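You operate a simulated robot arm through the tools that you are given. There is no shell and no other tool.

Carry out the task below with a simulated robot arm. There is one attempt and no reset: what you move stays moved.

Task
Park the cord block and wind the slack back onto the big red spool.
Fine: the pink clip goes back with the others, the clamp opens, the block goes in its rest and the orange slider back to 10. The brake, the purple slider and the other clips stay.
Where things are to end (x, y in the base frame): clip within 60 mm of [980, -110].

Only the result counts: the job must be done as asked and must still hold three seconds after the hand-in. Knocking over, shifting, dropping, spilling or breaking anything else fails it.

Robot
A 7-joint arm with a fingered hand, fixed in place. Base frame: the origin is at the foot of the arm, x ahead of it, y to its left, z up. Readings come in mm, rad, newtons and seconds.
Its first joint turns from -2.007 to 2.007 rad. Payload 5 kg.
The TCP is the grasp point between the finger pads, 32 mm short of the fingertips. In the tool frame z runs along the fingers and y along their closing line. Largest opening 160 mm; the body of the gripper starts 89 mm behind the TCP. The gripper is a hand of 4 fingers: y runs from the thumb to the fingers, the wrist lies at [0, 0, -267] in the tool frame.
Orientation is told as [roll, pitch, yaw] about the base's x, y, z axes, in that order, counted from this pose: with the fingers straight down and closing along the base's y, the tool's x points along the base's -x, its y along +y and its z along -z.

Tools
- The arm moves only by the tool apply_moves. Its argument "moves" is a list of rows, each an object (a shift or turn left out is 0) with "angular": the turn, a rotation vector about the tool's x, y, z in rad, a list of three; "dp": the shift along the tool's x, y, z in m, a list of three. In form: [{"angular": [wx, wy, wz], "dp": [x, y, z]}, ...]. A call has 1 to 20 rows; each row shifts and turns the commanded pose from where the row before left it, along the tool's axes as they then stand. Rows are played at 5 a second. More than 50 mm and 0.15 rad between two rows, and nothing of the call is played. Where a pose cannot be reached the arm comes as near as it can. A force on the tool above 40 N (or 10 N above the force at the start of the call, whichever is more), or a blocked arm, ends the call early, and 0.2 s more pass. In this call time passes only in rows, and 0.2 s behind the last. It gives the time, the measured TCP pose, the force on the tool (base axes), the opening and the grip force at its end, in the units of the frame above (readings bear some noise), with the torque about the TCP (base axes, N m) and any sound that the robot's microphone picked up, and new pictures: "show" is both (left out), scene, wrist or none.
- Cameras (640 x 400 px; columns grow to the right, rows downward): "scene" is fixed at [48.7, 650.7, 1397.9]; the picture's right is [-0.62, -0.79, 0.00], its down [-0.36, 0.28, -0.89] and it looks along [0.70, -0.55, -0.45] (base axes); focal length 337 px, centre (320, 200). "wrist" rides on the gripper at [80, -4, -114] in the tool frame; the picture's right is [0.05, 1.00, 0.00], its down [-0.82, 0.04, -0.58] and it looks along [-0.58, 0.03, 0.82] (tool axes); focal length 265 px, centre (320, 200). There is no depth. A picture from a camera that has moved, and an enlarged one, comes with that camera's place and axes in the base frame and with its lens.
- lift_body(by): slides the trunk up (or, below 0, down) by that many mm; the arm rides with it, the base frame stays. It gives what a move gives, with no picture.
- curl_fingers(finger1, finger2, finger3, thumb_bend): sets how far each is bent, from 0 (flat) to 1 (curled in); at 0.3 the hand is open as for a grip, at 0.7 the pads meet at the TCP. One left out holds its place. A second passes; each finger stops where it meets its share of the squeeze, and holds until it gets a number again. It is the only way to open and close the hand. It gives what a move gives, with no picture; readings hold the bend of each and the force on the fingers (four entries, about 0 where the hand has none), thumb and palm.
- enlarge(camera, box): a new picture of the part [left, top, right, bottom] of that camera's present view, enlarged. It takes no simulated time.
- sign_off(): hands the job in; it is judged then, once.

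Nothing tells you positions but the pictures and the camera data. Unless the task says otherwise, let go and move clear before handing in.

The tools are called as name(argument=value, ...) on one line, values as JSON. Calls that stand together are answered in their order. apply_moves: Moves the arm, as the interface text tells. Its arguments: {"type":"object","properties":{"moves":{"type":"array","items":{"type":"object","properties":{"angular":{"type":"array","items":{"type":"number"}},"dp":{"type":"array","items":{"type":"number"}}}}},"show":{"type":"string","enum":["both","scene","wrist","none"]}},"required":["moves"]} The other tools are called the same way: lift_body (by) slides the trunk up or down; curl_fingers (finger1, finger2, finger3, thumb_bend) moves the fingers one by one; enlarge (camera, box) takes an enlarged picture of a part of a camera's view; sign_off () hands the job in.

At the start:

```text
time: 0.0
position: [631.2, 377.5, 1117.2]
tool_rot: [0.002, 0.0, -0.001]
force: [0.3, 1.0, -0.2]
ft_torque: [0.01, -0.04, -0.01]
grip_width: 159.8
grasp_force: 0.1
shape: jaw
bend: [0.3, 0.3, 0.3, 0.3]
finger forces: [0.1, 0.1, 0.0, 0.1, 0.0, 0.1]
trunk travel left (down, up): [-625.0, 365.0]
```

scene: 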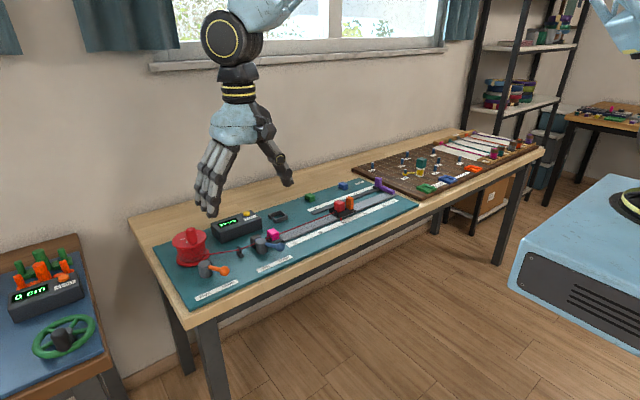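
wrist: 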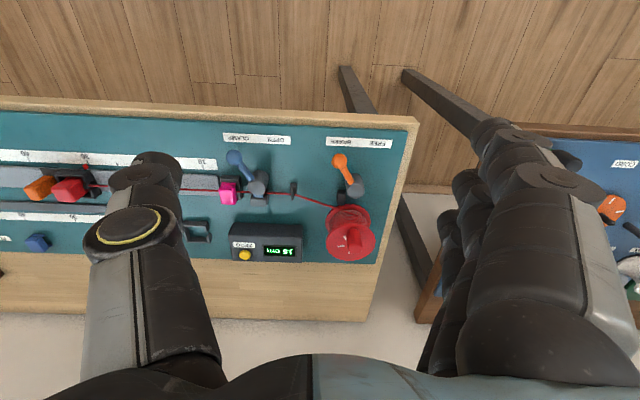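

I see a teal board with a red spool, an orange brake lever, a blue clamp lever, a pink clip, a red cord block, and orange and purple sliders. I'll enlarge both views before moving anything.

enlarge(camera="scene", box=[150, 170, 430, 310])

enlarge(camera="wrist", box=[190, 110, 420, 280])

enlarge(camera="wrist", box=[0, 120, 220, 270])

enlarge(camera="scene", box=[260, 170, 430, 260])

enlarge(camera="scene", box=[160, 210, 300, 310])

```text
2.29 times, centred on (290, 240) of scene
camera zoom: at [48.7, 650.7, 1397.9], right [-0.62, -0.79, 0.0], down [-0.36, 0.28, -0.89], along [0.7, -0.55, -0.45], focal length 770 px, centre (389, 109)
```

zoom: 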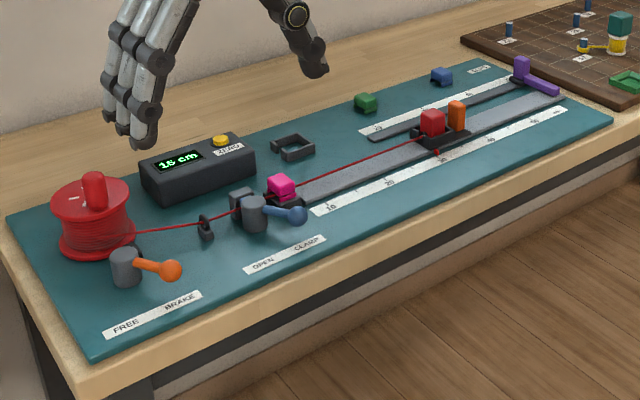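

```text
2.35 times, centred on (305, 195) of wrist
camera zoom: at [549.6, 374.7, 1230.8], right [-0.05, 1.0, 0.0], down [0.82, 0.04, 0.58], along [0.58, 0.03, -0.82], focal length 624 px, centre (355, 212)
```

zoom: 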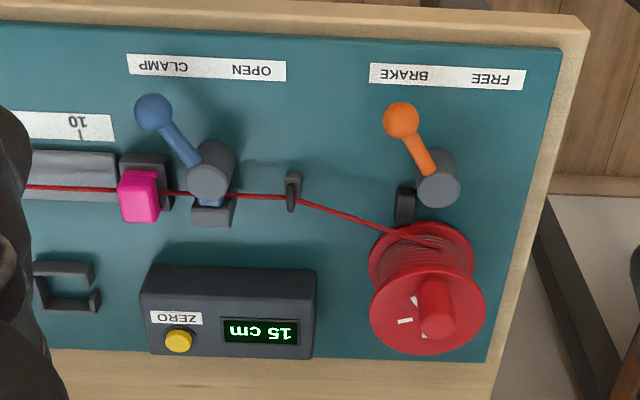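

```text
2.67 times, centred on (110, 195) of wrist
camera zoom: at [549.6, 374.7, 1230.8], right [-0.05, 1.0, 0.0], down [0.82, 0.04, 0.58], along [0.58, 0.03, -0.82], focal length 708 px, centre (880, 213)
```

zoom: 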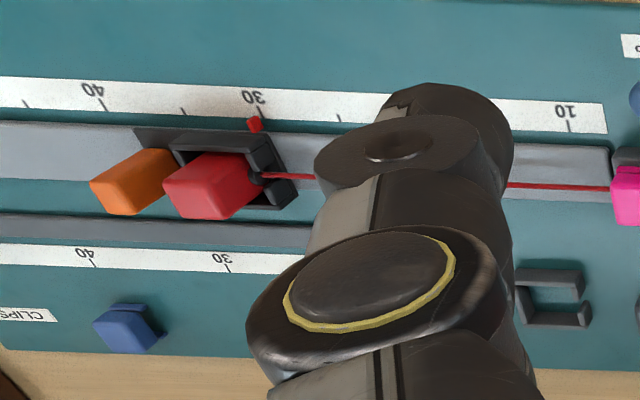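

```text
3.76 times, centred on (345, 215) of scene
camera zoom: at [48.7, 650.7, 1397.9], right [-0.62, -0.79, 0.0], down [-0.36, 0.28, -0.89], along [0.7, -0.55, -0.45], focal length 1268 px, centre (226, 144)
```

zoom: 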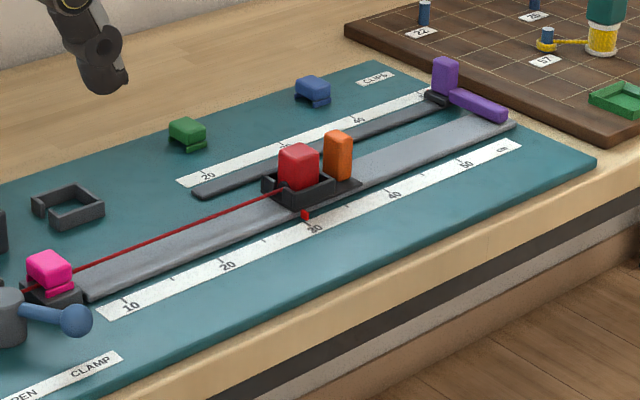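

```text
4.00 times, centred on (230, 260) of scene
camera zoom: at [48.7, 650.7, 1397.9], right [-0.62, -0.79, 0.0], down [-0.36, 0.28, -0.89], along [0.7, -0.55, -0.45], focal length 1348 px, centre (680, -40)
```

zoom: 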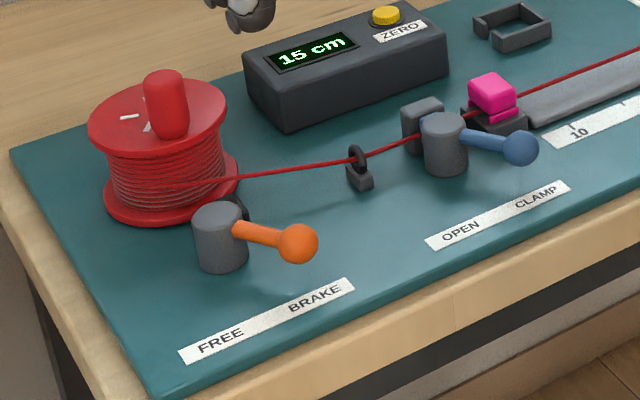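

The board surface comes out at about z = 811 mm. The spool is near (897, 450) and the pink clip near (803, 235). I'll bring the camera closer for accurate positions.

apply_moves(moves=[{"dp": [-0.005, -0.032, 0.02]}, {"dp": [-0.005, -0.032, 0.02]}, {"dp": [-0.005, -0.032, 0.02]}, {"dp": [-0.005, -0.032, 0.02]}], show="both")

```text
time: 1.0
position: [649.9, 250.5, 1038.6]
tool_rot: [0.002, 0.001, -0.001]
force: [-0.4, 0.4, 0.3]
ft_torque: [-0.01, -0.01, -0.01]
grip_width: 159.9
grasp_force: 0.1
shape: jaw
bend: [0.3, 0.3, 0.3, 0.3]
finger forces: [0.0, 0.0, 0.1, 0.0, 0.0, 0.0]
trunk travel left (down, up): [-625.0, 365.0]
camera wrist: at [570.5, 246.3, 1152.1], right [-0.05, 1.0, 0.0], down [0.82, 0.04, 0.58], along [0.58, 0.03, -0.82], focal length 265 px, centre (320, 200)
```

scene: 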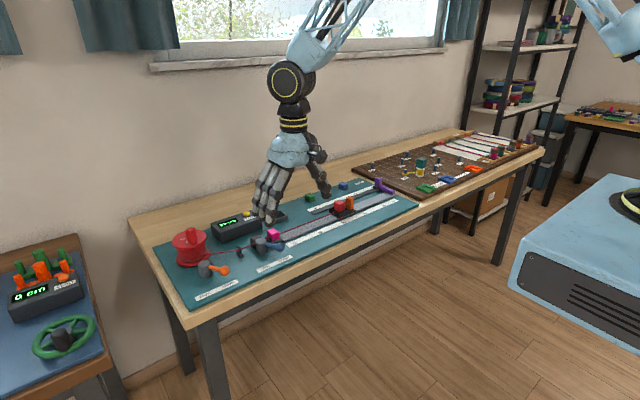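
wrist: 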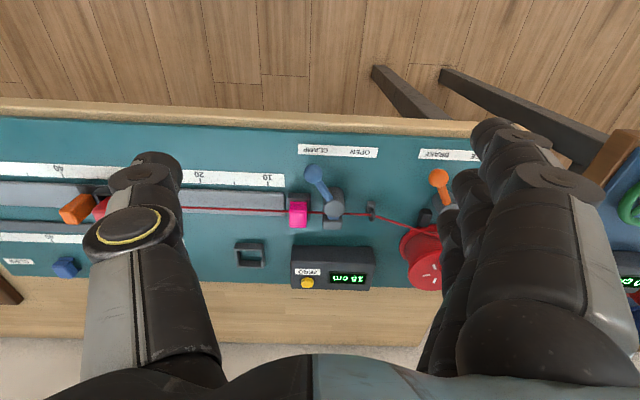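

I now have a clear view of the middle of the board between the thumb and fingers. I'll enlarge it to measure positions.

enlarge(camera="wrist", box=[220, 130, 460, 300])

enlarge(camera="wrist", box=[260, 140, 400, 240])

enlarge(camera="scene", box=[230, 200, 310, 260])

```text
2.35 times, centred on (340, 215) of wrist
camera zoom: at [570.5, 246.3, 1152.1], right [-0.05, 1.0, 0.0], down [0.82, 0.04, 0.58], along [0.58, 0.03, -0.82], focal length 624 px, centre (273, 165)
```

zoom: 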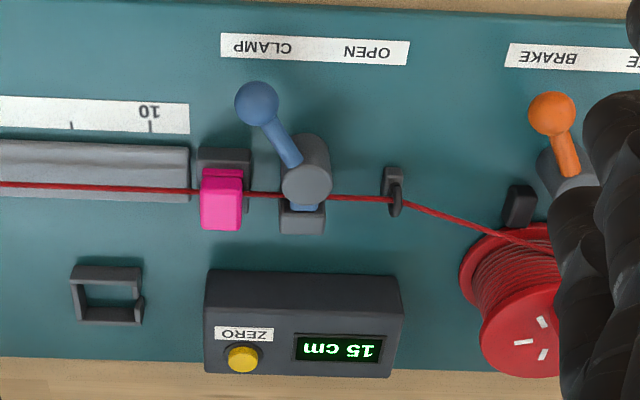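

```text
4.00 times, centred on (330, 190) of wrist
camera zoom: at [570.5, 246.3, 1152.1], right [-0.05, 1.0, 0.0], down [0.82, 0.04, 0.58], along [0.58, 0.03, -0.82], focal length 1062 px, centre (280, 240)
```

zoom: 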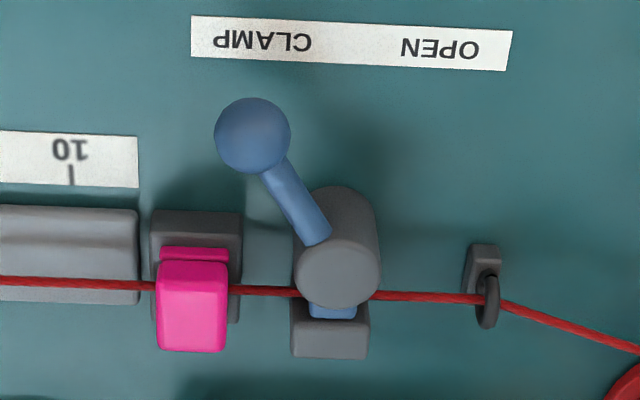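

```text
6.67 times, centred on (270, 230) of scene
camera zoom: at [48.7, 650.7, 1397.9], right [-0.62, -0.79, 0.0], down [-0.36, 0.28, -0.89], along [0.7, -0.55, -0.45], focal length 2246 px, centre (653, 0)
```

zoom: 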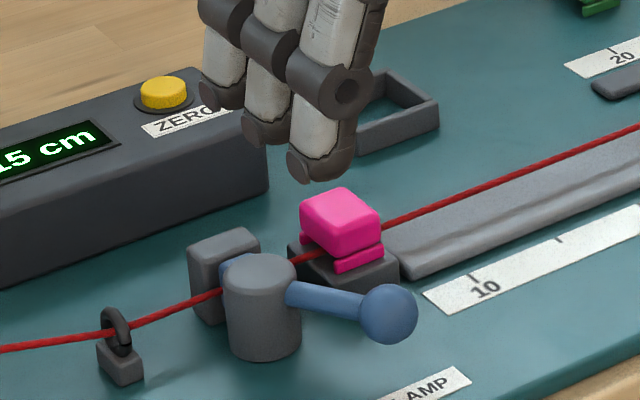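

The clamp lever ball is near (746, 246, 844) and its hub near (795, 279). The open position should be the mirror image, with the ball near (746, 312). I'll close the hand partway and bring it over the ball, then check the alignment.

curl_fingers(finger1=0.52, finger2=0.52, finger3=0.52, thumb_bend=0.52)

apply_moves(moves=[{"dp": [-0.021, -0.001, 0.025]}, {"dp": [-0.021, -0.001, 0.025]}, {"dp": [-0.021, -0.001, 0.025]}, {"dp": [-0.021, -0.001, 0.025]}], show="both")

```text
time: 2.0
position: [650.0, 252.6, 1039.1]
tool_rot: [0.004, 0.001, -0.001]
force: [0.1, -0.2, -0.3]
ft_torque: [0.01, 0.01, 0.02]
grip_width: 84.4
grasp_force: 0.1
shape: fingers
bend: [0.52, 0.52, 0.52, 0.52]
finger forces: [0.1, 0.1, 0.0, 0.0, 0.0, 0.0]
trunk travel left (down, up): [-625.0, 365.0]
```

```text
time: 3.0
position: [734.6, 249.1, 938.5]
tool_rot: [0.003, -0.001, 0.0]
force: [0.2, -1.1, -0.7]
ft_torque: [0.01, -0.01, 0.02]
grip_width: 84.3
grasp_force: 0.0
shape: fingers
bend: [0.52, 0.52, 0.52, 0.52]
finger forces: [0.0, 0.1, 0.1, 0.1, 0.0, 0.0]
trunk travel left (down, up): [-625.0, 365.0]
camera wrist: at [654.1, 243.9, 1050.9], right [-0.05, 1.0, 0.0], down [0.82, 0.04, 0.58], along [0.58, 0.03, -0.82], focal length 265 px, centre (320, 200)
```

scene: 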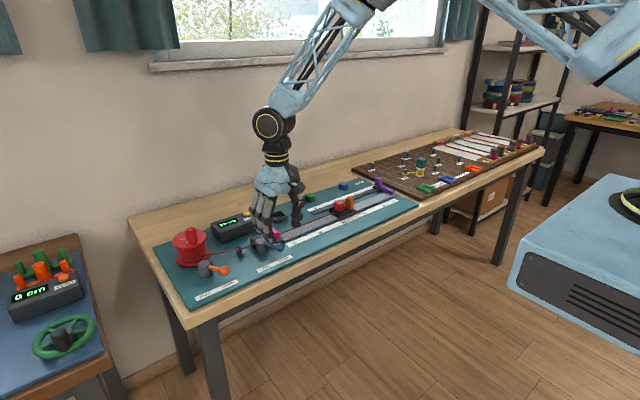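
wrist: 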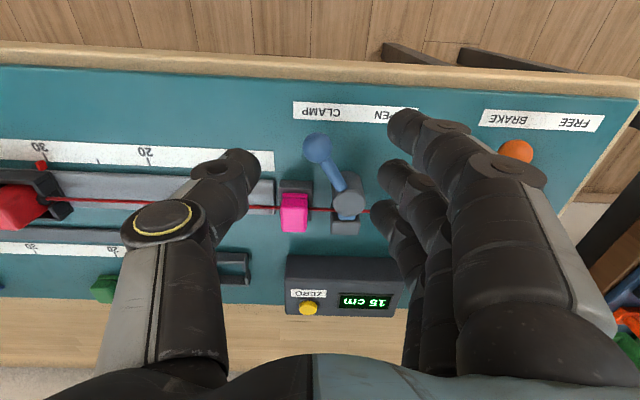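

The finger spacing is about 30 mm, so the outer finger would pass very close to the clamp hub. I'll curl fingers 1 and 3 in and see whether that leaves a slim thumb and middle-finger gripper.

curl_fingers(finger1=1.0, finger3=1.0)

apply_moves(moves=[{"dp": [0, 0, 0]}], show="both")

enlarge(camera="scene", box=[220, 140, 340, 260])

```text
time: 4.0
position: [734.6, 248.6, 937.8]
tool_rot: [0.001, 0.0, -0.001]
force: [-0.1, 0.4, -0.5]
ft_torque: [0.02, -0.04, 0.0]
grip_width: 60.5
grasp_force: 0.0
shape: fingers
bend: [1.0, 0.52, 1.0, 0.52]
finger forces: [0.0, 0.1, 0.0, 0.0, 0.0, 0.0]
trunk travel left (down, up): [-625.0, 365.0]
```

```text
time: 4.4
position: [734.2, 248.7, 937.5]
tool_rot: [0.002, 0.0, 0.0]
force: [0.5, 0.8, -0.7]
ft_torque: [-0.02, 0.01, -0.03]
grip_width: 60.6
grasp_force: 0.0
shape: fingers
bend: [1.0, 0.52, 1.0, 0.52]
finger forces: [0.0, 0.1, 0.1, 0.0, 0.0, 0.1]
trunk travel left (down, up): [-625.0, 365.0]
camera wrist: at [653.2, 243.7, 1051.5], right [-0.05, 1.0, 0.0], down [0.82, 0.04, 0.58], along [0.58, 0.03, -0.82], focal length 265 px, centre (320, 200)
```

scene: 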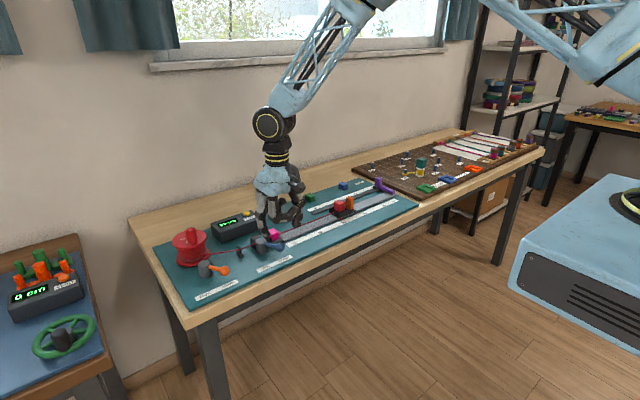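
wrist: 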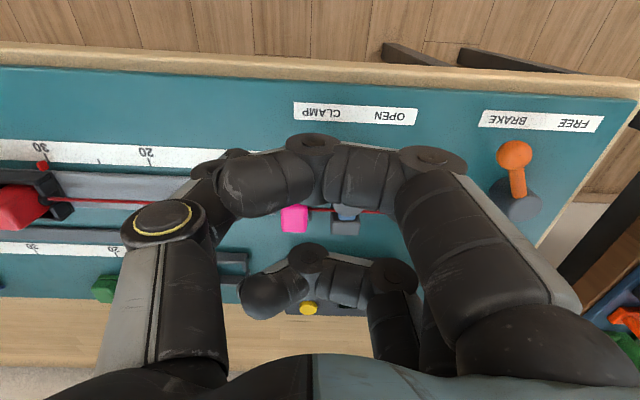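

```text
3.33 times, centred on (280, 200) of scene
camera zoom: at [48.7, 650.7, 1397.9], right [-0.62, -0.79, 0.0], down [-0.36, 0.28, -0.89], along [0.7, -0.55, -0.45], focal length 1123 px, centre (453, 200)
```

zoom: 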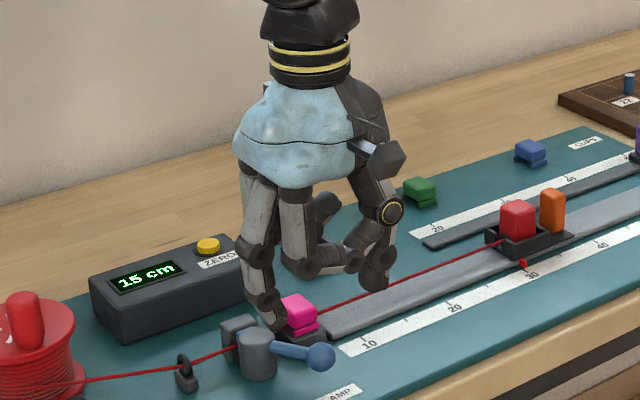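

With fingers 1 and 3 folded up, the thumb and middle finger make a slim pinch. I'll lower them on either side of the clamp ball.

apply_moves(moves=[{"dp": [-0.003, -0.001, 0.025]}, {"dp": [-0.003, -0.001, 0.025]}, {"dp": [0, 0, 0.022]}], show="both")

enlarge(camera="scene", box=[220, 180, 340, 270])

```text
time: 5.2
position: [740.1, 245.2, 864.2]
tool_rot: [0.003, 0.001, 0.0]
force: [-0.1, -0.4, -0.2]
ft_torque: [0.03, -0.02, -0.01]
grip_width: 60.5
grasp_force: 0.0
shape: fingers
bend: [1.0, 0.52, 1.0, 0.52]
finger forces: [0.1, 0.0, 0.0, 0.0, 0.1, 0.1]
trunk travel left (down, up): [-625.0, 365.0]
camera wrist: at [660.6, 240.7, 978.6], right [-0.05, 1.0, 0.0], down [0.82, 0.04, 0.58], along [0.58, 0.03, -0.82], focal length 265 px, centre (320, 200)
```

scene: 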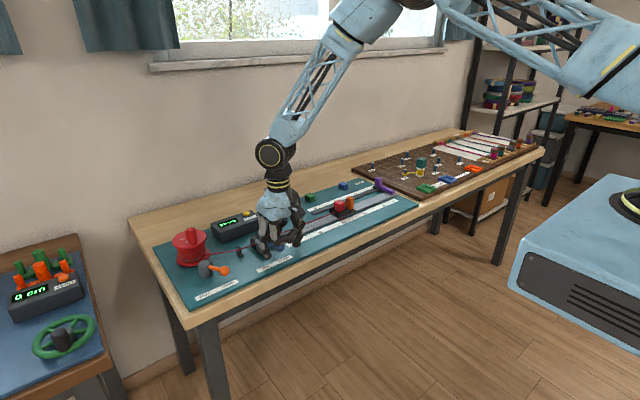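
wrist: 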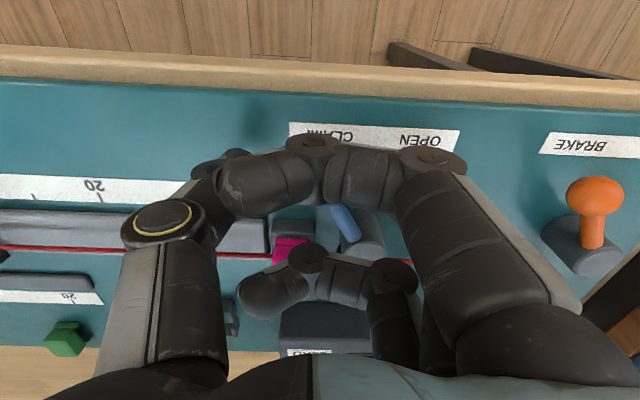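

```text
4.44 times, centred on (280, 225) of scene
camera zoom: at [48.7, 650.7, 1397.9], right [-0.62, -0.79, 0.0], down [-0.36, 0.28, -0.89], along [0.7, -0.55, -0.45], focal length 1497 px, centre (498, 89)
```

zoom: 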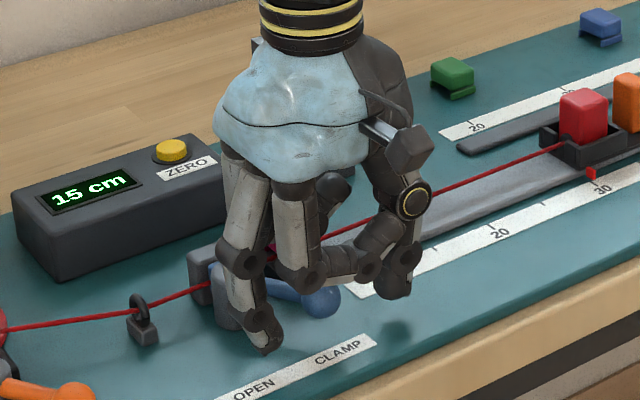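

The thumb and middle finger are on either side of the ball and nothing is touching. I'll narrow the opening so the middle finger stays clear of the brake lever, then look again.

curl_fingers(finger2=0.6, thumb_bend=0.6)

enlarge(camera="scene", box=[240, 210, 320, 260])

```text
time: 6.2
position: [740.4, 243.8, 865.7]
tool_rot: [0.002, -0.001, 0.002]
force: [0.2, 0.4, 0.5]
ft_torque: [0.0, 0.01, -0.01]
grip_width: 55.4
grasp_force: 0.2
shape: fingers
bend: [1.0, 0.6, 1.0, 0.6]
finger forces: [0.0, 0.1, 0.1, 0.1, 0.0, 0.1]
trunk travel left (down, up): [-625.0, 365.0]
```

```text
8.00 times, centred on (280, 235) of scene
camera zoom: at [48.7, 650.7, 1397.9], right [-0.62, -0.79, 0.0], down [-0.36, 0.28, -0.89], along [0.7, -0.55, -0.45], focal length 2695 px, centre (640, -80)
```

zoom: 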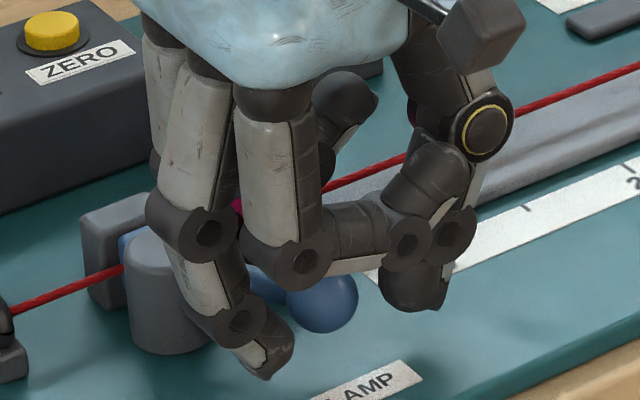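

The ball sits between the thumb and middle finger. I'll push it in an arc toward +y to open the clamp.

apply_moves(moves=[{"dp": [0.0015, 0.008, 0]}, {"dp": [0.0015, 0.008, 0]}, {"dp": [0.0015, 0.008, 0]}, {"dp": [0.0015, 0.008, 0]}, {"dp": [0, 0.008, 0]}, {"dp": [0, 0.008, 0]}, {"dp": [-0.001, 0.008, 0]}, {"dp": [-0.001, 0.008, 0]}, {"dp": [-0.002, 0.006, 0]}], show="both")

enlarge(camera="scene", box=[200, 200, 320, 290])

```text
time: 8.2
position: [736.4, 316.6, 865.3]
tool_rot: [0.002, 0.0, 0.0]
force: [-0.4, -1.1, 1.0]
ft_torque: [-0.02, 0.04, 0.0]
grip_width: 55.5
grasp_force: 0.2
shape: fingers
bend: [1.0, 0.6, 1.0, 0.6]
finger forces: [0.0, 0.0, 0.1, 0.0, 0.3, 0.0]
trunk travel left (down, up): [-625.0, 365.0]
camera wrist: at [656.5, 310.9, 979.1], right [-0.05, 1.0, 0.0], down [0.82, 0.04, 0.58], along [0.58, 0.03, -0.82], focal length 265 px, centre (320, 200)
```

scene: 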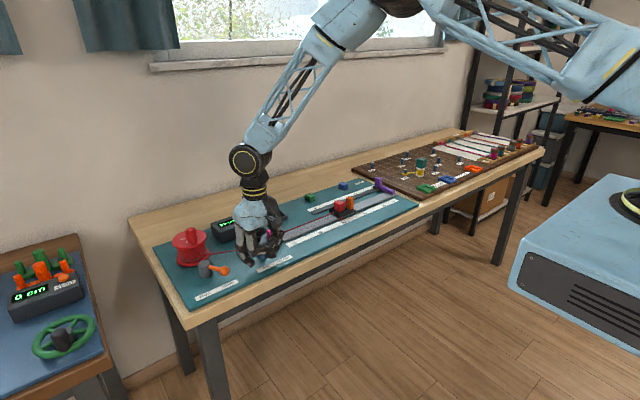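
wrist: 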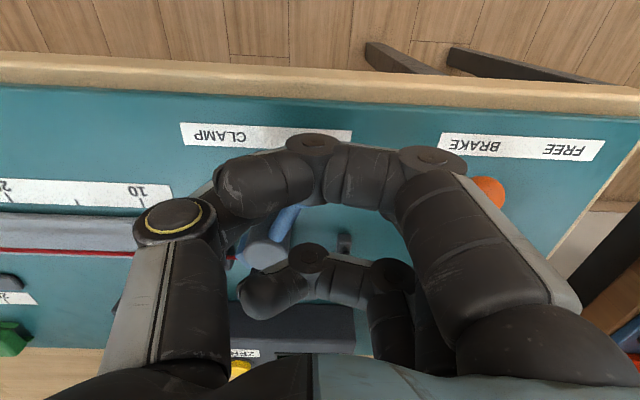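

```text
4.44 times, centred on (260, 245) of scene
camera zoom: at [48.7, 650.7, 1397.9], right [-0.62, -0.79, 0.0], down [-0.36, 0.28, -0.89], along [0.7, -0.55, -0.45], focal length 1497 px, centre (587, 0)
```

zoom: 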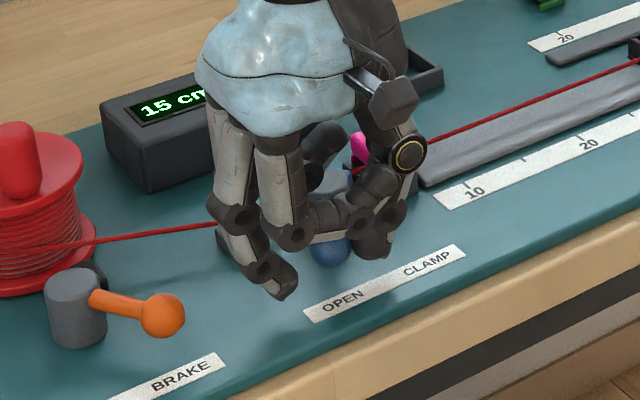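

The lever is following the thumb. I'll keep pushing in small steps until it reaches the stop.

apply_moves(moves=[{"dp": [-0.001, 0.004, 0]}, {"dp": [-0.001, 0.004, 0]}, {"dp": [-0.001, 0.004, 0]}], show="wrist")

enlarge(camera="scene", box=[200, 200, 320, 290])

```text
time: 9.0
position: [740.7, 326.9, 863.8]
tool_rot: [0.001, 0.003, 0.001]
force: [-3.7, -4.0, 1.4]
ft_torque: [-0.16, 0.1, -0.11]
grip_width: 55.8
grasp_force: 2.5
shape: fingers
bend: [1.0, 0.6, 1.0, 0.59]
finger forces: [0.1, 0.1, 0.1, 0.0, 4.6, 0.1]
trunk travel left (down, up): [-625.0, 365.0]
camera wrist: at [659.6, 321.5, 978.1], right [-0.05, 1.0, 0.0], down [0.82, 0.04, 0.58], along [0.58, 0.03, -0.82], focal length 265 px, centre (320, 200)
```

wrist: 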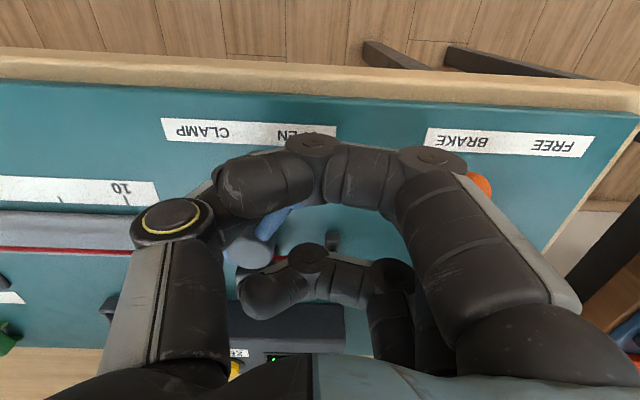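

```text
4.44 times, centred on (260, 245) of scene
camera zoom: at [48.7, 650.7, 1397.9], right [-0.62, -0.79, 0.0], down [-0.36, 0.28, -0.89], along [0.7, -0.55, -0.45], focal length 1497 px, centre (587, 0)
```

zoom: 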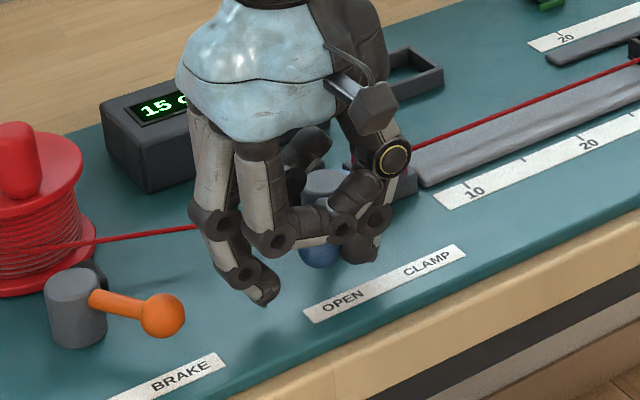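

Resistance is building, about 4.6 N on the thumb. I'll nudge a little more to make sure the lever is at its stop.

apply_moves(moves=[{"dp": [-0.001, 0.003, 0]}, {"dp": [-0.001, 0.003, 0]}], show="none")

```text
time: 9.6
position: [740.4, 331.6, 865.9]
tool_rot: [-0.002, 0.002, 0.001]
force: [-9.5, -8.4, 1.1]
ft_torque: [-0.25, 0.23, -0.3]
grip_width: 57.3
grasp_force: 5.7
shape: fingers
bend: [1.0, 0.6, 1.0, 0.58]
finger forces: [0.0, 0.0, 0.0, 0.1, 10.4, 0.0]
trunk travel left (down, up): [-625.0, 365.0]
```

The force rises and the thumb deflects, so the lever is at its stop. I'll back off, lift, and look at it.

apply_moves(moves=[{"dp": [0.004, -0.008, 0]}, {"dp": [0.004, -0.006, 0]}, {"dp": [0, 0, -0.03]}, {"dp": [0, 0, -0.04]}, {"dp": [0.01, -0.02, -0.04]}, {"dp": [0.01, -0.02, -0.04]}], show="both")

enlarge(camera="scene", box=[200, 200, 320, 290])

```text
time: 11.0
position: [716.9, 278.0, 1017.7]
tool_rot: [0.001, 0.0, -0.001]
force: [-0.7, -0.2, 1.4]
ft_torque: [0.04, -0.02, 0.01]
grip_width: 55.7
grasp_force: 0.1
shape: fingers
bend: [1.0, 0.6, 1.0, 0.6]
finger forces: [0.1, 0.1, 0.0, 0.1, 0.0, 0.1]
trunk travel left (down, up): [-625.0, 365.0]
camera wrist: at [636.9, 274.9, 1130.7], right [-0.05, 1.0, 0.0], down [0.82, 0.04, 0.58], along [0.58, 0.03, -0.82], focal length 265 px, centre (320, 200)
```

scene: 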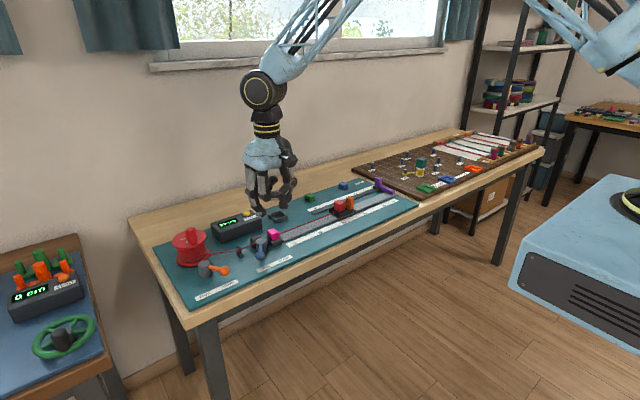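
wrist: 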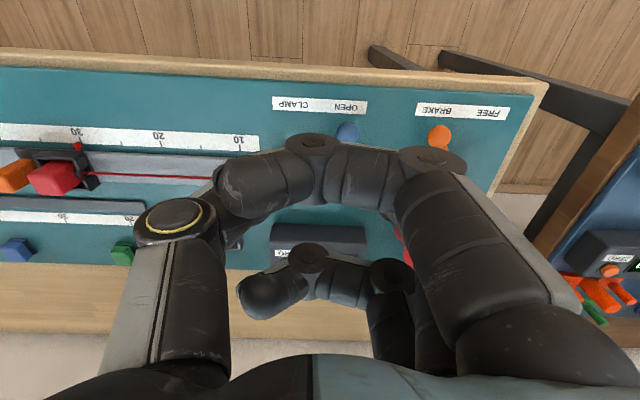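

```text
4.44 times, centred on (260, 245) of scene
camera zoom: at [48.7, 650.7, 1397.9], right [-0.62, -0.79, 0.0], down [-0.36, 0.28, -0.89], along [0.7, -0.55, -0.45], focal length 1497 px, centre (587, 0)
```

zoom: 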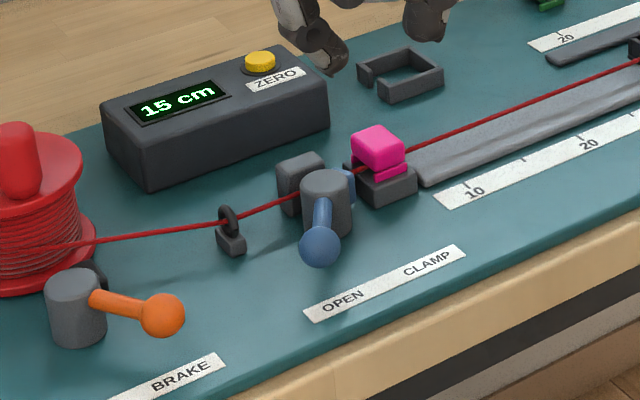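

The clamp is open: the lever points to OPEN and the cam has come off the cord. For the clip I want to close along x, so I'll turn the hand by -90° up here and keep the pinch slim.

apply_moves(moves=[{"angular": [0, 0, 0.1428]}, {"angular": [0, 0, 0.1428]}, {"angular": [0, 0, 0.1428]}, {"angular": [0, 0, 0.1428]}, {"angular": [0, 0, 0.1428]}, {"angular": [0, 0, 0.1428]}, {"angular": [0, 0, 0.1428]}, {"angular": [0, 0, 0.1428]}, {"angular": [0, 0, 0.1428]}, {"angular": [0, 0, 0.1428]}, {"angular": [0, 0, 0.1428]}], show="both")

curl_fingers(finger2=0.52, thumb_bend=0.52)

```text
time: 13.4
position: [714.5, 279.8, 1016.0]
tool_rot: [0.001, 0.003, -1.572]
force: [0.8, -0.7, 1.5]
ft_torque: [0.01, -0.01, 0.0]
grip_width: 55.3
grasp_force: 0.1
shape: fingers
bend: [1.0, 0.6, 1.0, 0.6]
finger forces: [0.0, 0.0, 0.0, 0.0, 0.0, 0.0]
trunk travel left (down, up): [-625.0, 365.0]
camera wrist: at [711.3, 359.7, 1128.8], right [1.0, 0.05, 0.0], down [0.04, -0.82, 0.58], along [0.03, -0.58, -0.82], focal length 265 px, centre (320, 200)
```

scene: 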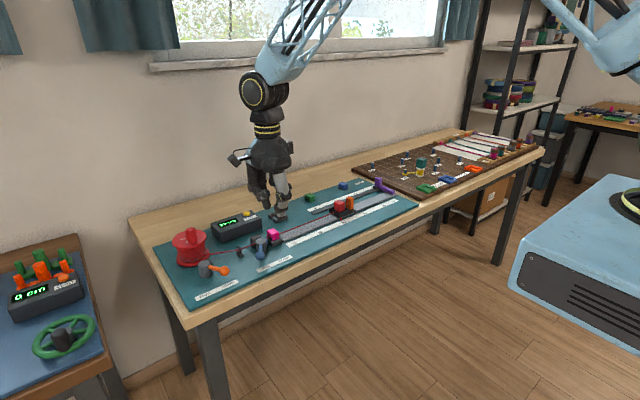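
wrist: 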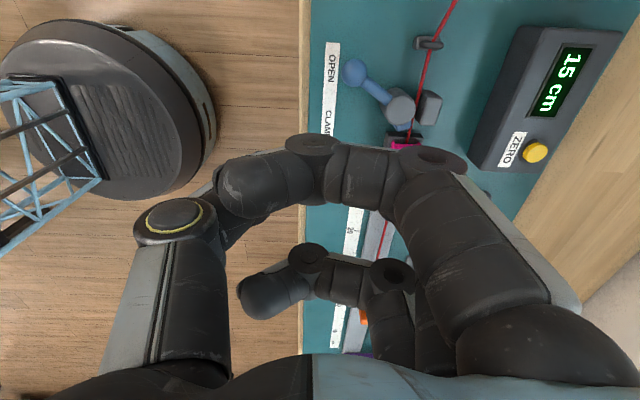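

```text
time: 14.4
position: [714.7, 279.3, 1015.1]
tool_rot: [0.001, 0.001, -1.57]
force: [0.0, 0.4, -0.2]
ft_torque: [0.01, 0.01, -0.03]
grip_width: 60.4
grasp_force: 0.0
shape: fingers
bend: [1.0, 0.52, 1.0, 0.52]
finger forces: [0.0, 0.0, 0.0, 0.0, 0.1, 0.0]
trunk travel left (down, up): [-625.0, 365.0]
```

The turn worked. I'll open the fingers for a clear view and move over the clip to measure it.

curl_fingers(finger1=0.3, finger2=0.3, finger3=0.3, thumb_bend=0.3)

apply_moves(moves=[{"dp": [-0.012, 0.034, 0.01]}, {"dp": [-0.012, 0.034, 0.01]}, {"dp": [-0.012, 0.033, 0.01]}], show="both")

enlarge(camera="wrist", box=[250, 110, 410, 210])

```text
time: 15.4
position: [715.6, 278.5, 1015.1]
tool_rot: [0.0, 0.001, -1.571]
force: [0.5, -0.1, 0.5]
ft_torque: [0.0, 0.01, 0.01]
grip_width: 170.0
grasp_force: 0.1
shape: fingers
bend: [0.3, 0.3, 0.3, 0.3]
finger forces: [0.0, 0.0, 0.0, 0.0, 0.1, 0.0]
trunk travel left (down, up): [-625.0, 365.0]
```

```text
time: 16.2
position: [817.4, 244.5, 984.2]
tool_rot: [-0.002, 0.001, -1.571]
force: [0.6, 0.3, -0.5]
ft_torque: [0.02, 0.02, -0.01]
grip_width: 170.1
grasp_force: 0.0
shape: fingers
bend: [0.3, 0.3, 0.3, 0.3]
finger forces: [0.1, 0.1, 0.1, 0.0, 0.0, 0.1]
trunk travel left (down, up): [-625.0, 365.0]
camera wrist: at [812.9, 324.4, 1097.3], right [1.0, 0.05, 0.0], down [0.04, -0.82, 0.58], along [0.03, -0.58, -0.82], focal length 265 px, centre (320, 200)
```

scene: 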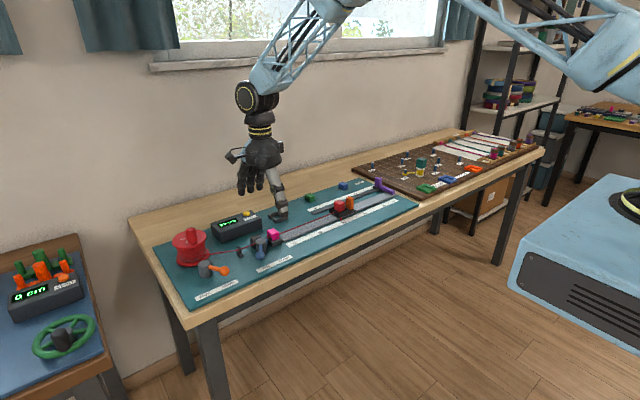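
wrist: 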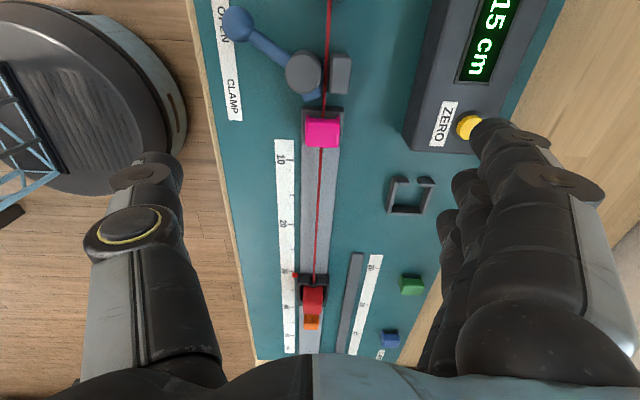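

```text
4.00 times, centred on (330, 160) of wrist
camera zoom: at [812.9, 324.4, 1097.3], right [1.0, 0.05, 0.0], down [0.04, -0.82, 0.58], along [0.03, -0.58, -0.82], focal length 1062 px, centre (280, 360)
```

zoom: 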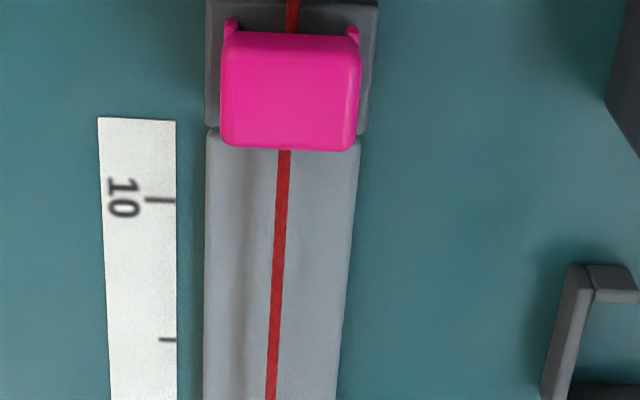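

This view gives the clip centre at about (820, 227), with its top at z ≈ 849, 35 mm wide in x and 26 mm in y. It straddles the cord. I'll go to the slim pinch and lower over it.

curl_fingers(finger1=1.0, finger2=0.5, finger3=1.0, thumb_bend=0.5)

apply_moves(moves=[{"dp": [-0.009, 0.0015, 0.03]}, {"dp": [-0.0085, 0.0015, 0.03]}, {"dp": [0, 0, 0.025]}], show="both")

enlarge(camera="scene", box=[220, 180, 340, 270])

```text
time: 17.2
position: [815.8, 244.2, 984.4]
tool_rot: [-0.001, 0.002, -1.571]
force: [-0.2, -0.5, -1.0]
ft_torque: [-0.01, 0.01, 0.04]
grip_width: 62.2
grasp_force: 0.0
shape: fingers
bend: [1.0, 0.5, 1.0, 0.5]
finger forces: [0.1, 0.0, 0.0, 0.0, 0.0, 0.0]
trunk travel left (down, up): [-625.0, 365.0]
```

```text
time: 18.0
position: [817.3, 226.3, 900.9]
tool_rot: [-0.001, 0.001, -1.569]
force: [0.7, 0.7, -0.4]
ft_torque: [-0.04, 0.0, 0.03]
grip_width: 62.0
grasp_force: 0.1
shape: fingers
bend: [1.0, 0.5, 1.0, 0.5]
finger forces: [0.0, 0.1, 0.0, 0.0, 0.1, 0.1]
trunk travel left (down, up): [-625.0, 365.0]
camera wrist: at [814.3, 306.4, 1013.6], right [1.0, 0.05, 0.0], down [0.04, -0.82, 0.58], along [0.03, -0.58, -0.82], focal length 265 px, centre (320, 200)
```

scene: 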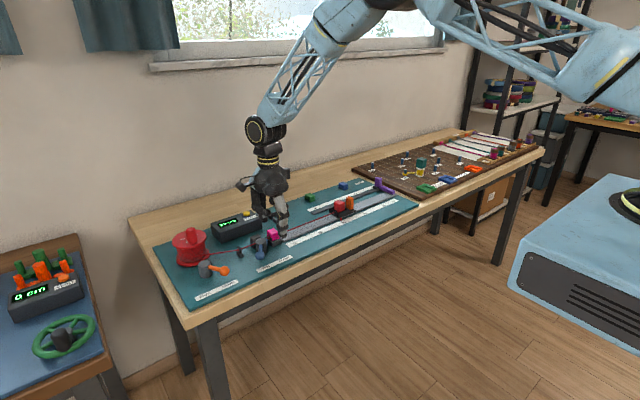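
wrist: 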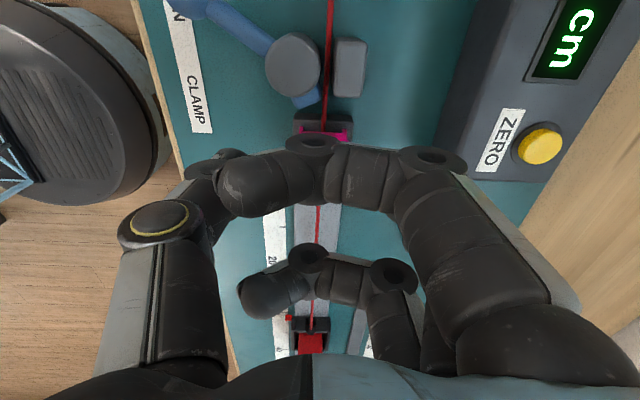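

```text
4.44 times, centred on (280, 225) of scene
camera zoom: at [48.7, 650.7, 1397.9], right [-0.62, -0.79, 0.0], down [-0.36, 0.28, -0.89], along [0.7, -0.55, -0.45], focal length 1497 px, centre (498, 89)
```

zoom: 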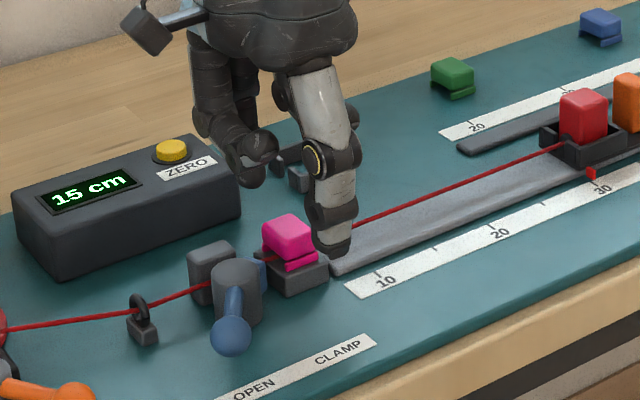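

The projections match the picture, so the alignment looks good. I'll descend to grasp height.

apply_moves(moves=[{"dp": [0, 0.002, 0.015]}, {"dp": [0, 0.001, 0.013]}, {"dp": [0, 0, 0.01]}], show="wrist")

enlarge(camera="scene", box=[240, 210, 320, 260])

```text
time: 18.8
position: [822.7, 226.2, 861.6]
tool_rot: [0.0, 0.002, -1.569]
force: [0.1, -0.3, 0.4]
ft_torque: [0.01, 0.0, -0.01]
grip_width: 62.1
grasp_force: 0.0
shape: fingers
bend: [1.0, 0.5, 1.0, 0.5]
finger forces: [0.0, 0.0, 0.0, 0.0, 0.0, 0.0]
trunk travel left (down, up): [-625.0, 365.0]
camera wrist: at [817.9, 306.9, 974.5], right [1.0, 0.05, 0.0], down [0.04, -0.82, 0.58], along [0.03, -0.58, -0.82], focal length 265 px, centre (320, 200)
```

wrist: 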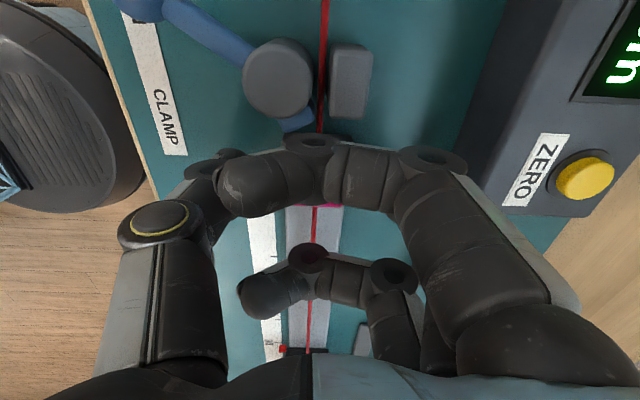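

```text
8.00 times, centred on (280, 235) of scene
camera zoom: at [48.7, 650.7, 1397.9], right [-0.62, -0.79, 0.0], down [-0.36, 0.28, -0.89], along [0.7, -0.55, -0.45], focal length 2695 px, centre (640, -80)
```

zoom: 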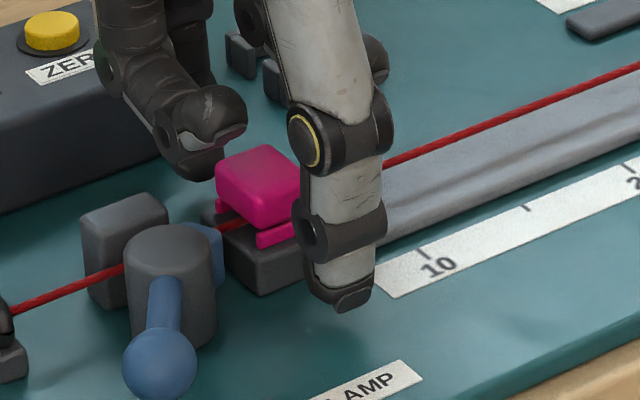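

The clip stands on a base whose top I estimate at z ≈ 828, so the tips must stay above that. I'll raise slightly and close the thumb and middle finger gently.

apply_moves(moves=[{"dp": [0, -0.002, -0.007]}], show="none")

curl_fingers(finger2=0.58, thumb_bend=0.58)

enlarge(camera="scene", box=[240, 210, 320, 260])

```text
time: 19.2
position: [819.3, 226.2, 869.6]
tool_rot: [-0.001, 0.0, -1.572]
force: [-0.2, -0.4, 0.3]
ft_torque: [0.01, -0.03, -0.01]
grip_width: 62.4
grasp_force: 0.1
shape: fingers
bend: [1.0, 0.5, 1.0, 0.5]
finger forces: [0.0, 0.0, 0.0, 0.1, 0.0, 0.0]
trunk travel left (down, up): [-625.0, 365.0]
```

```text
time: 20.2
position: [819.9, 226.3, 868.0]
tool_rot: [0.001, 0.003, -1.571]
force: [-0.4, 0.3, 0.7]
ft_torque: [-0.02, -0.02, 0.02]
grip_width: 57.7
grasp_force: 0.0
shape: fingers
bend: [1.0, 0.57, 1.0, 0.57]
finger forces: [0.1, 0.1, 0.0, 0.0, 0.0, 0.0]
trunk travel left (down, up): [-625.0, 365.0]
```

```text
8.00 times, centred on (280, 235) of scene
camera zoom: at [48.7, 650.7, 1397.9], right [-0.62, -0.79, 0.0], down [-0.36, 0.28, -0.89], along [0.7, -0.55, -0.45], focal length 2695 px, centre (640, -80)
```

zoom: 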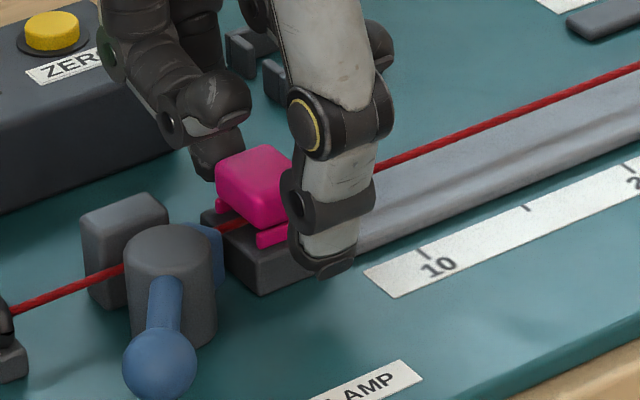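

The thumb tip looks level with the top of the base, so I'll raise 5 mm and continue closing.

apply_moves(moves=[{"dp": [0, 0, -0.005]}], show="none")

curl_fingers(finger2=0.64, thumb_bend=0.64)

enlarge(camera="scene", box=[240, 210, 320, 260])

```text
time: 20.6
position: [820.9, 225.9, 874.5]
tool_rot: [0.0, -0.001, -1.57]
force: [0.8, -0.2, 0.1]
ft_torque: [-0.01, -0.01, 0.0]
grip_width: 57.2
grasp_force: 0.2
shape: fingers
bend: [1.0, 0.57, 1.0, 0.57]
finger forces: [0.0, 0.1, 0.0, 0.0, 0.0, 0.1]
trunk travel left (down, up): [-625.0, 365.0]
```

```text
time: 21.6
position: [819.6, 225.8, 873.4]
tool_rot: [0.0, 0.002, -1.569]
force: [0.1, 0.3, -0.4]
ft_torque: [0.0, 0.01, 0.02]
grip_width: 54.0
grasp_force: 2.8
shape: fingers
bend: [1.0, 0.62, 1.0, 0.63]
finger forces: [0.0, 2.8, 0.1, 0.0, 2.8, 0.0]
trunk travel left (down, up): [-625.0, 365.0]
```

```text
8.00 times, centred on (280, 235) of scene
camera zoom: at [48.7, 650.7, 1397.9], right [-0.62, -0.79, 0.0], down [-0.36, 0.28, -0.89], along [0.7, -0.55, -0.45], focal length 2695 px, centre (640, -80)
```

zoom: 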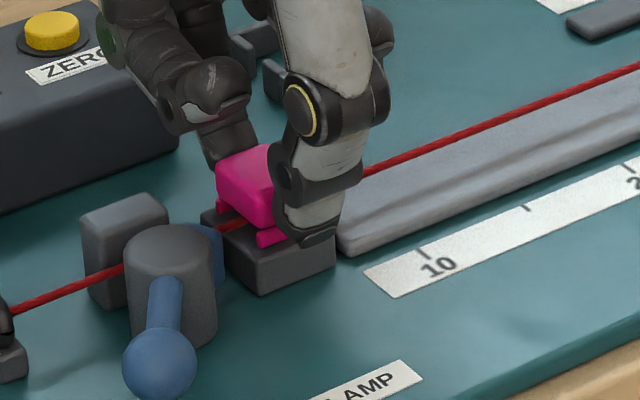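

Both pads touch the clip with 2.8 N. I'll squeeze a bit more, then lift slowly.

curl_fingers(finger2=0.7, thumb_bend=0.7)

enlarge(camera="scene", box=[240, 210, 320, 260])

```text
time: 22.6
position: [819.1, 226.8, 873.9]
tool_rot: [0.0, 0.002, -1.571]
force: [1.0, 0.1, 0.2]
ft_torque: [-0.01, 0.02, -0.03]
grip_width: 52.1
grasp_force: 9.4
shape: fingers
bend: [1.0, 0.61, 1.0, 0.67]
finger forces: [0.0, 9.9, 0.1, 0.0, 10.0, 0.0]
trunk travel left (down, up): [-625.0, 365.0]
```

```text
8.00 times, centred on (280, 235) of scene
camera zoom: at [48.7, 650.7, 1397.9], right [-0.62, -0.79, 0.0], down [-0.36, 0.28, -0.89], along [0.7, -0.55, -0.45], focal length 2695 px, centre (640, -80)
```

zoom: 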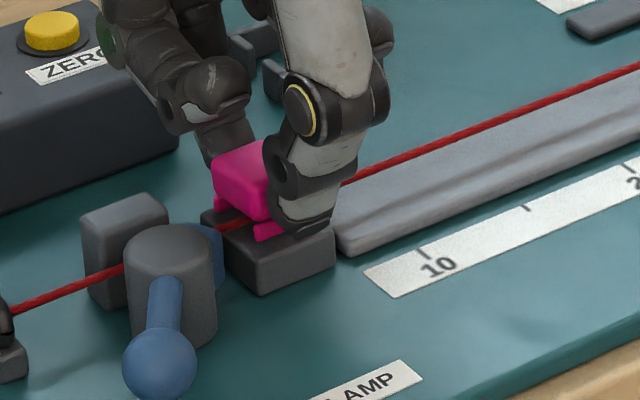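

I have 10 N on both sides. I'll lift slowly and watch the forces.

apply_moves(moves=[{"dp": [0, 0, -0.005]}, {"dp": [0, 0, -0.008]}, {"dp": [0, 0, -0.012]}, {"dp": [0, 0, -0.015]}, {"dp": [0, 0, -0.02]}], show="both")

enlarge(camera="scene", box=[220, 180, 340, 270])

```text
time: 23.8
position: [820.1, 224.0, 933.4]
tool_rot: [0.0, 0.001, -1.57]
force: [0.6, 0.7, 0.6]
ft_torque: [-0.02, 0.03, 0.03]
grip_width: 52.0
grasp_force: 10.3
shape: fingers
bend: [1.0, 0.61, 1.0, 0.67]
finger forces: [0.0, 10.0, 0.0, 0.1, 10.1, 0.1]
trunk travel left (down, up): [-625.0, 365.0]
camera wrist: at [816.3, 304.4, 1047.0], right [1.0, 0.05, 0.0], down [0.04, -0.82, 0.58], along [0.03, -0.58, -0.82], focal length 265 px, centre (320, 200)
```

scene: 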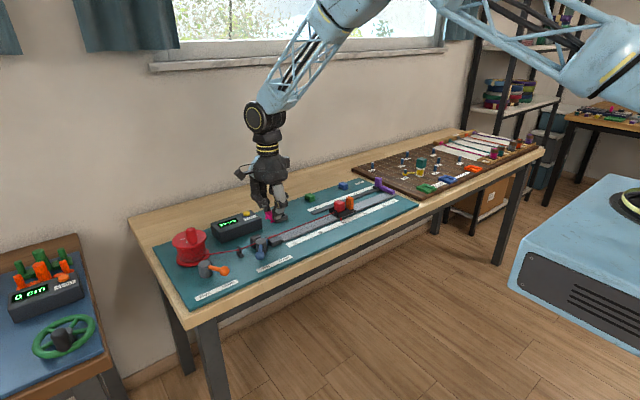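
wrist: 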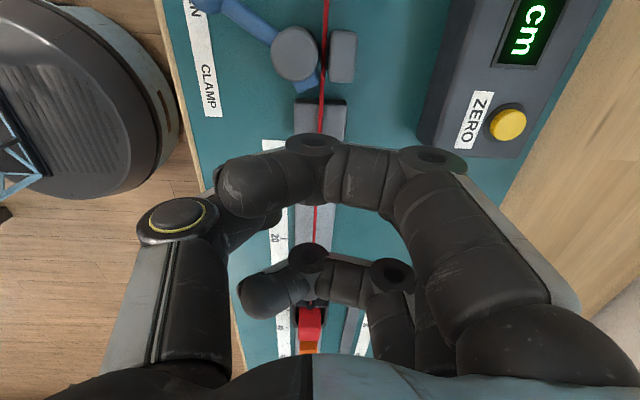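

```text
4.44 times, centred on (280, 225) of scene
camera zoom: at [48.7, 650.7, 1397.9], right [-0.62, -0.79, 0.0], down [-0.36, 0.28, -0.89], along [0.7, -0.55, -0.45], focal length 1497 px, centre (498, 89)
```

zoom: 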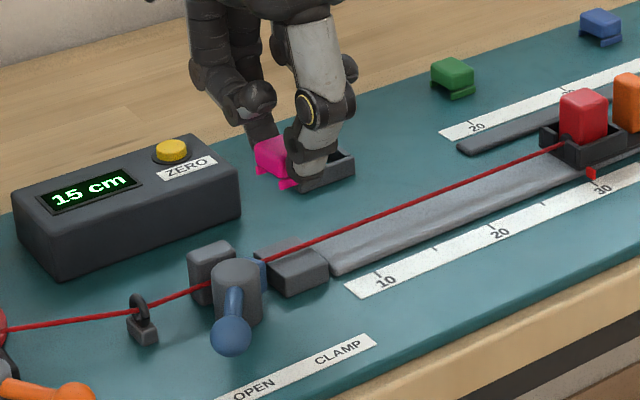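

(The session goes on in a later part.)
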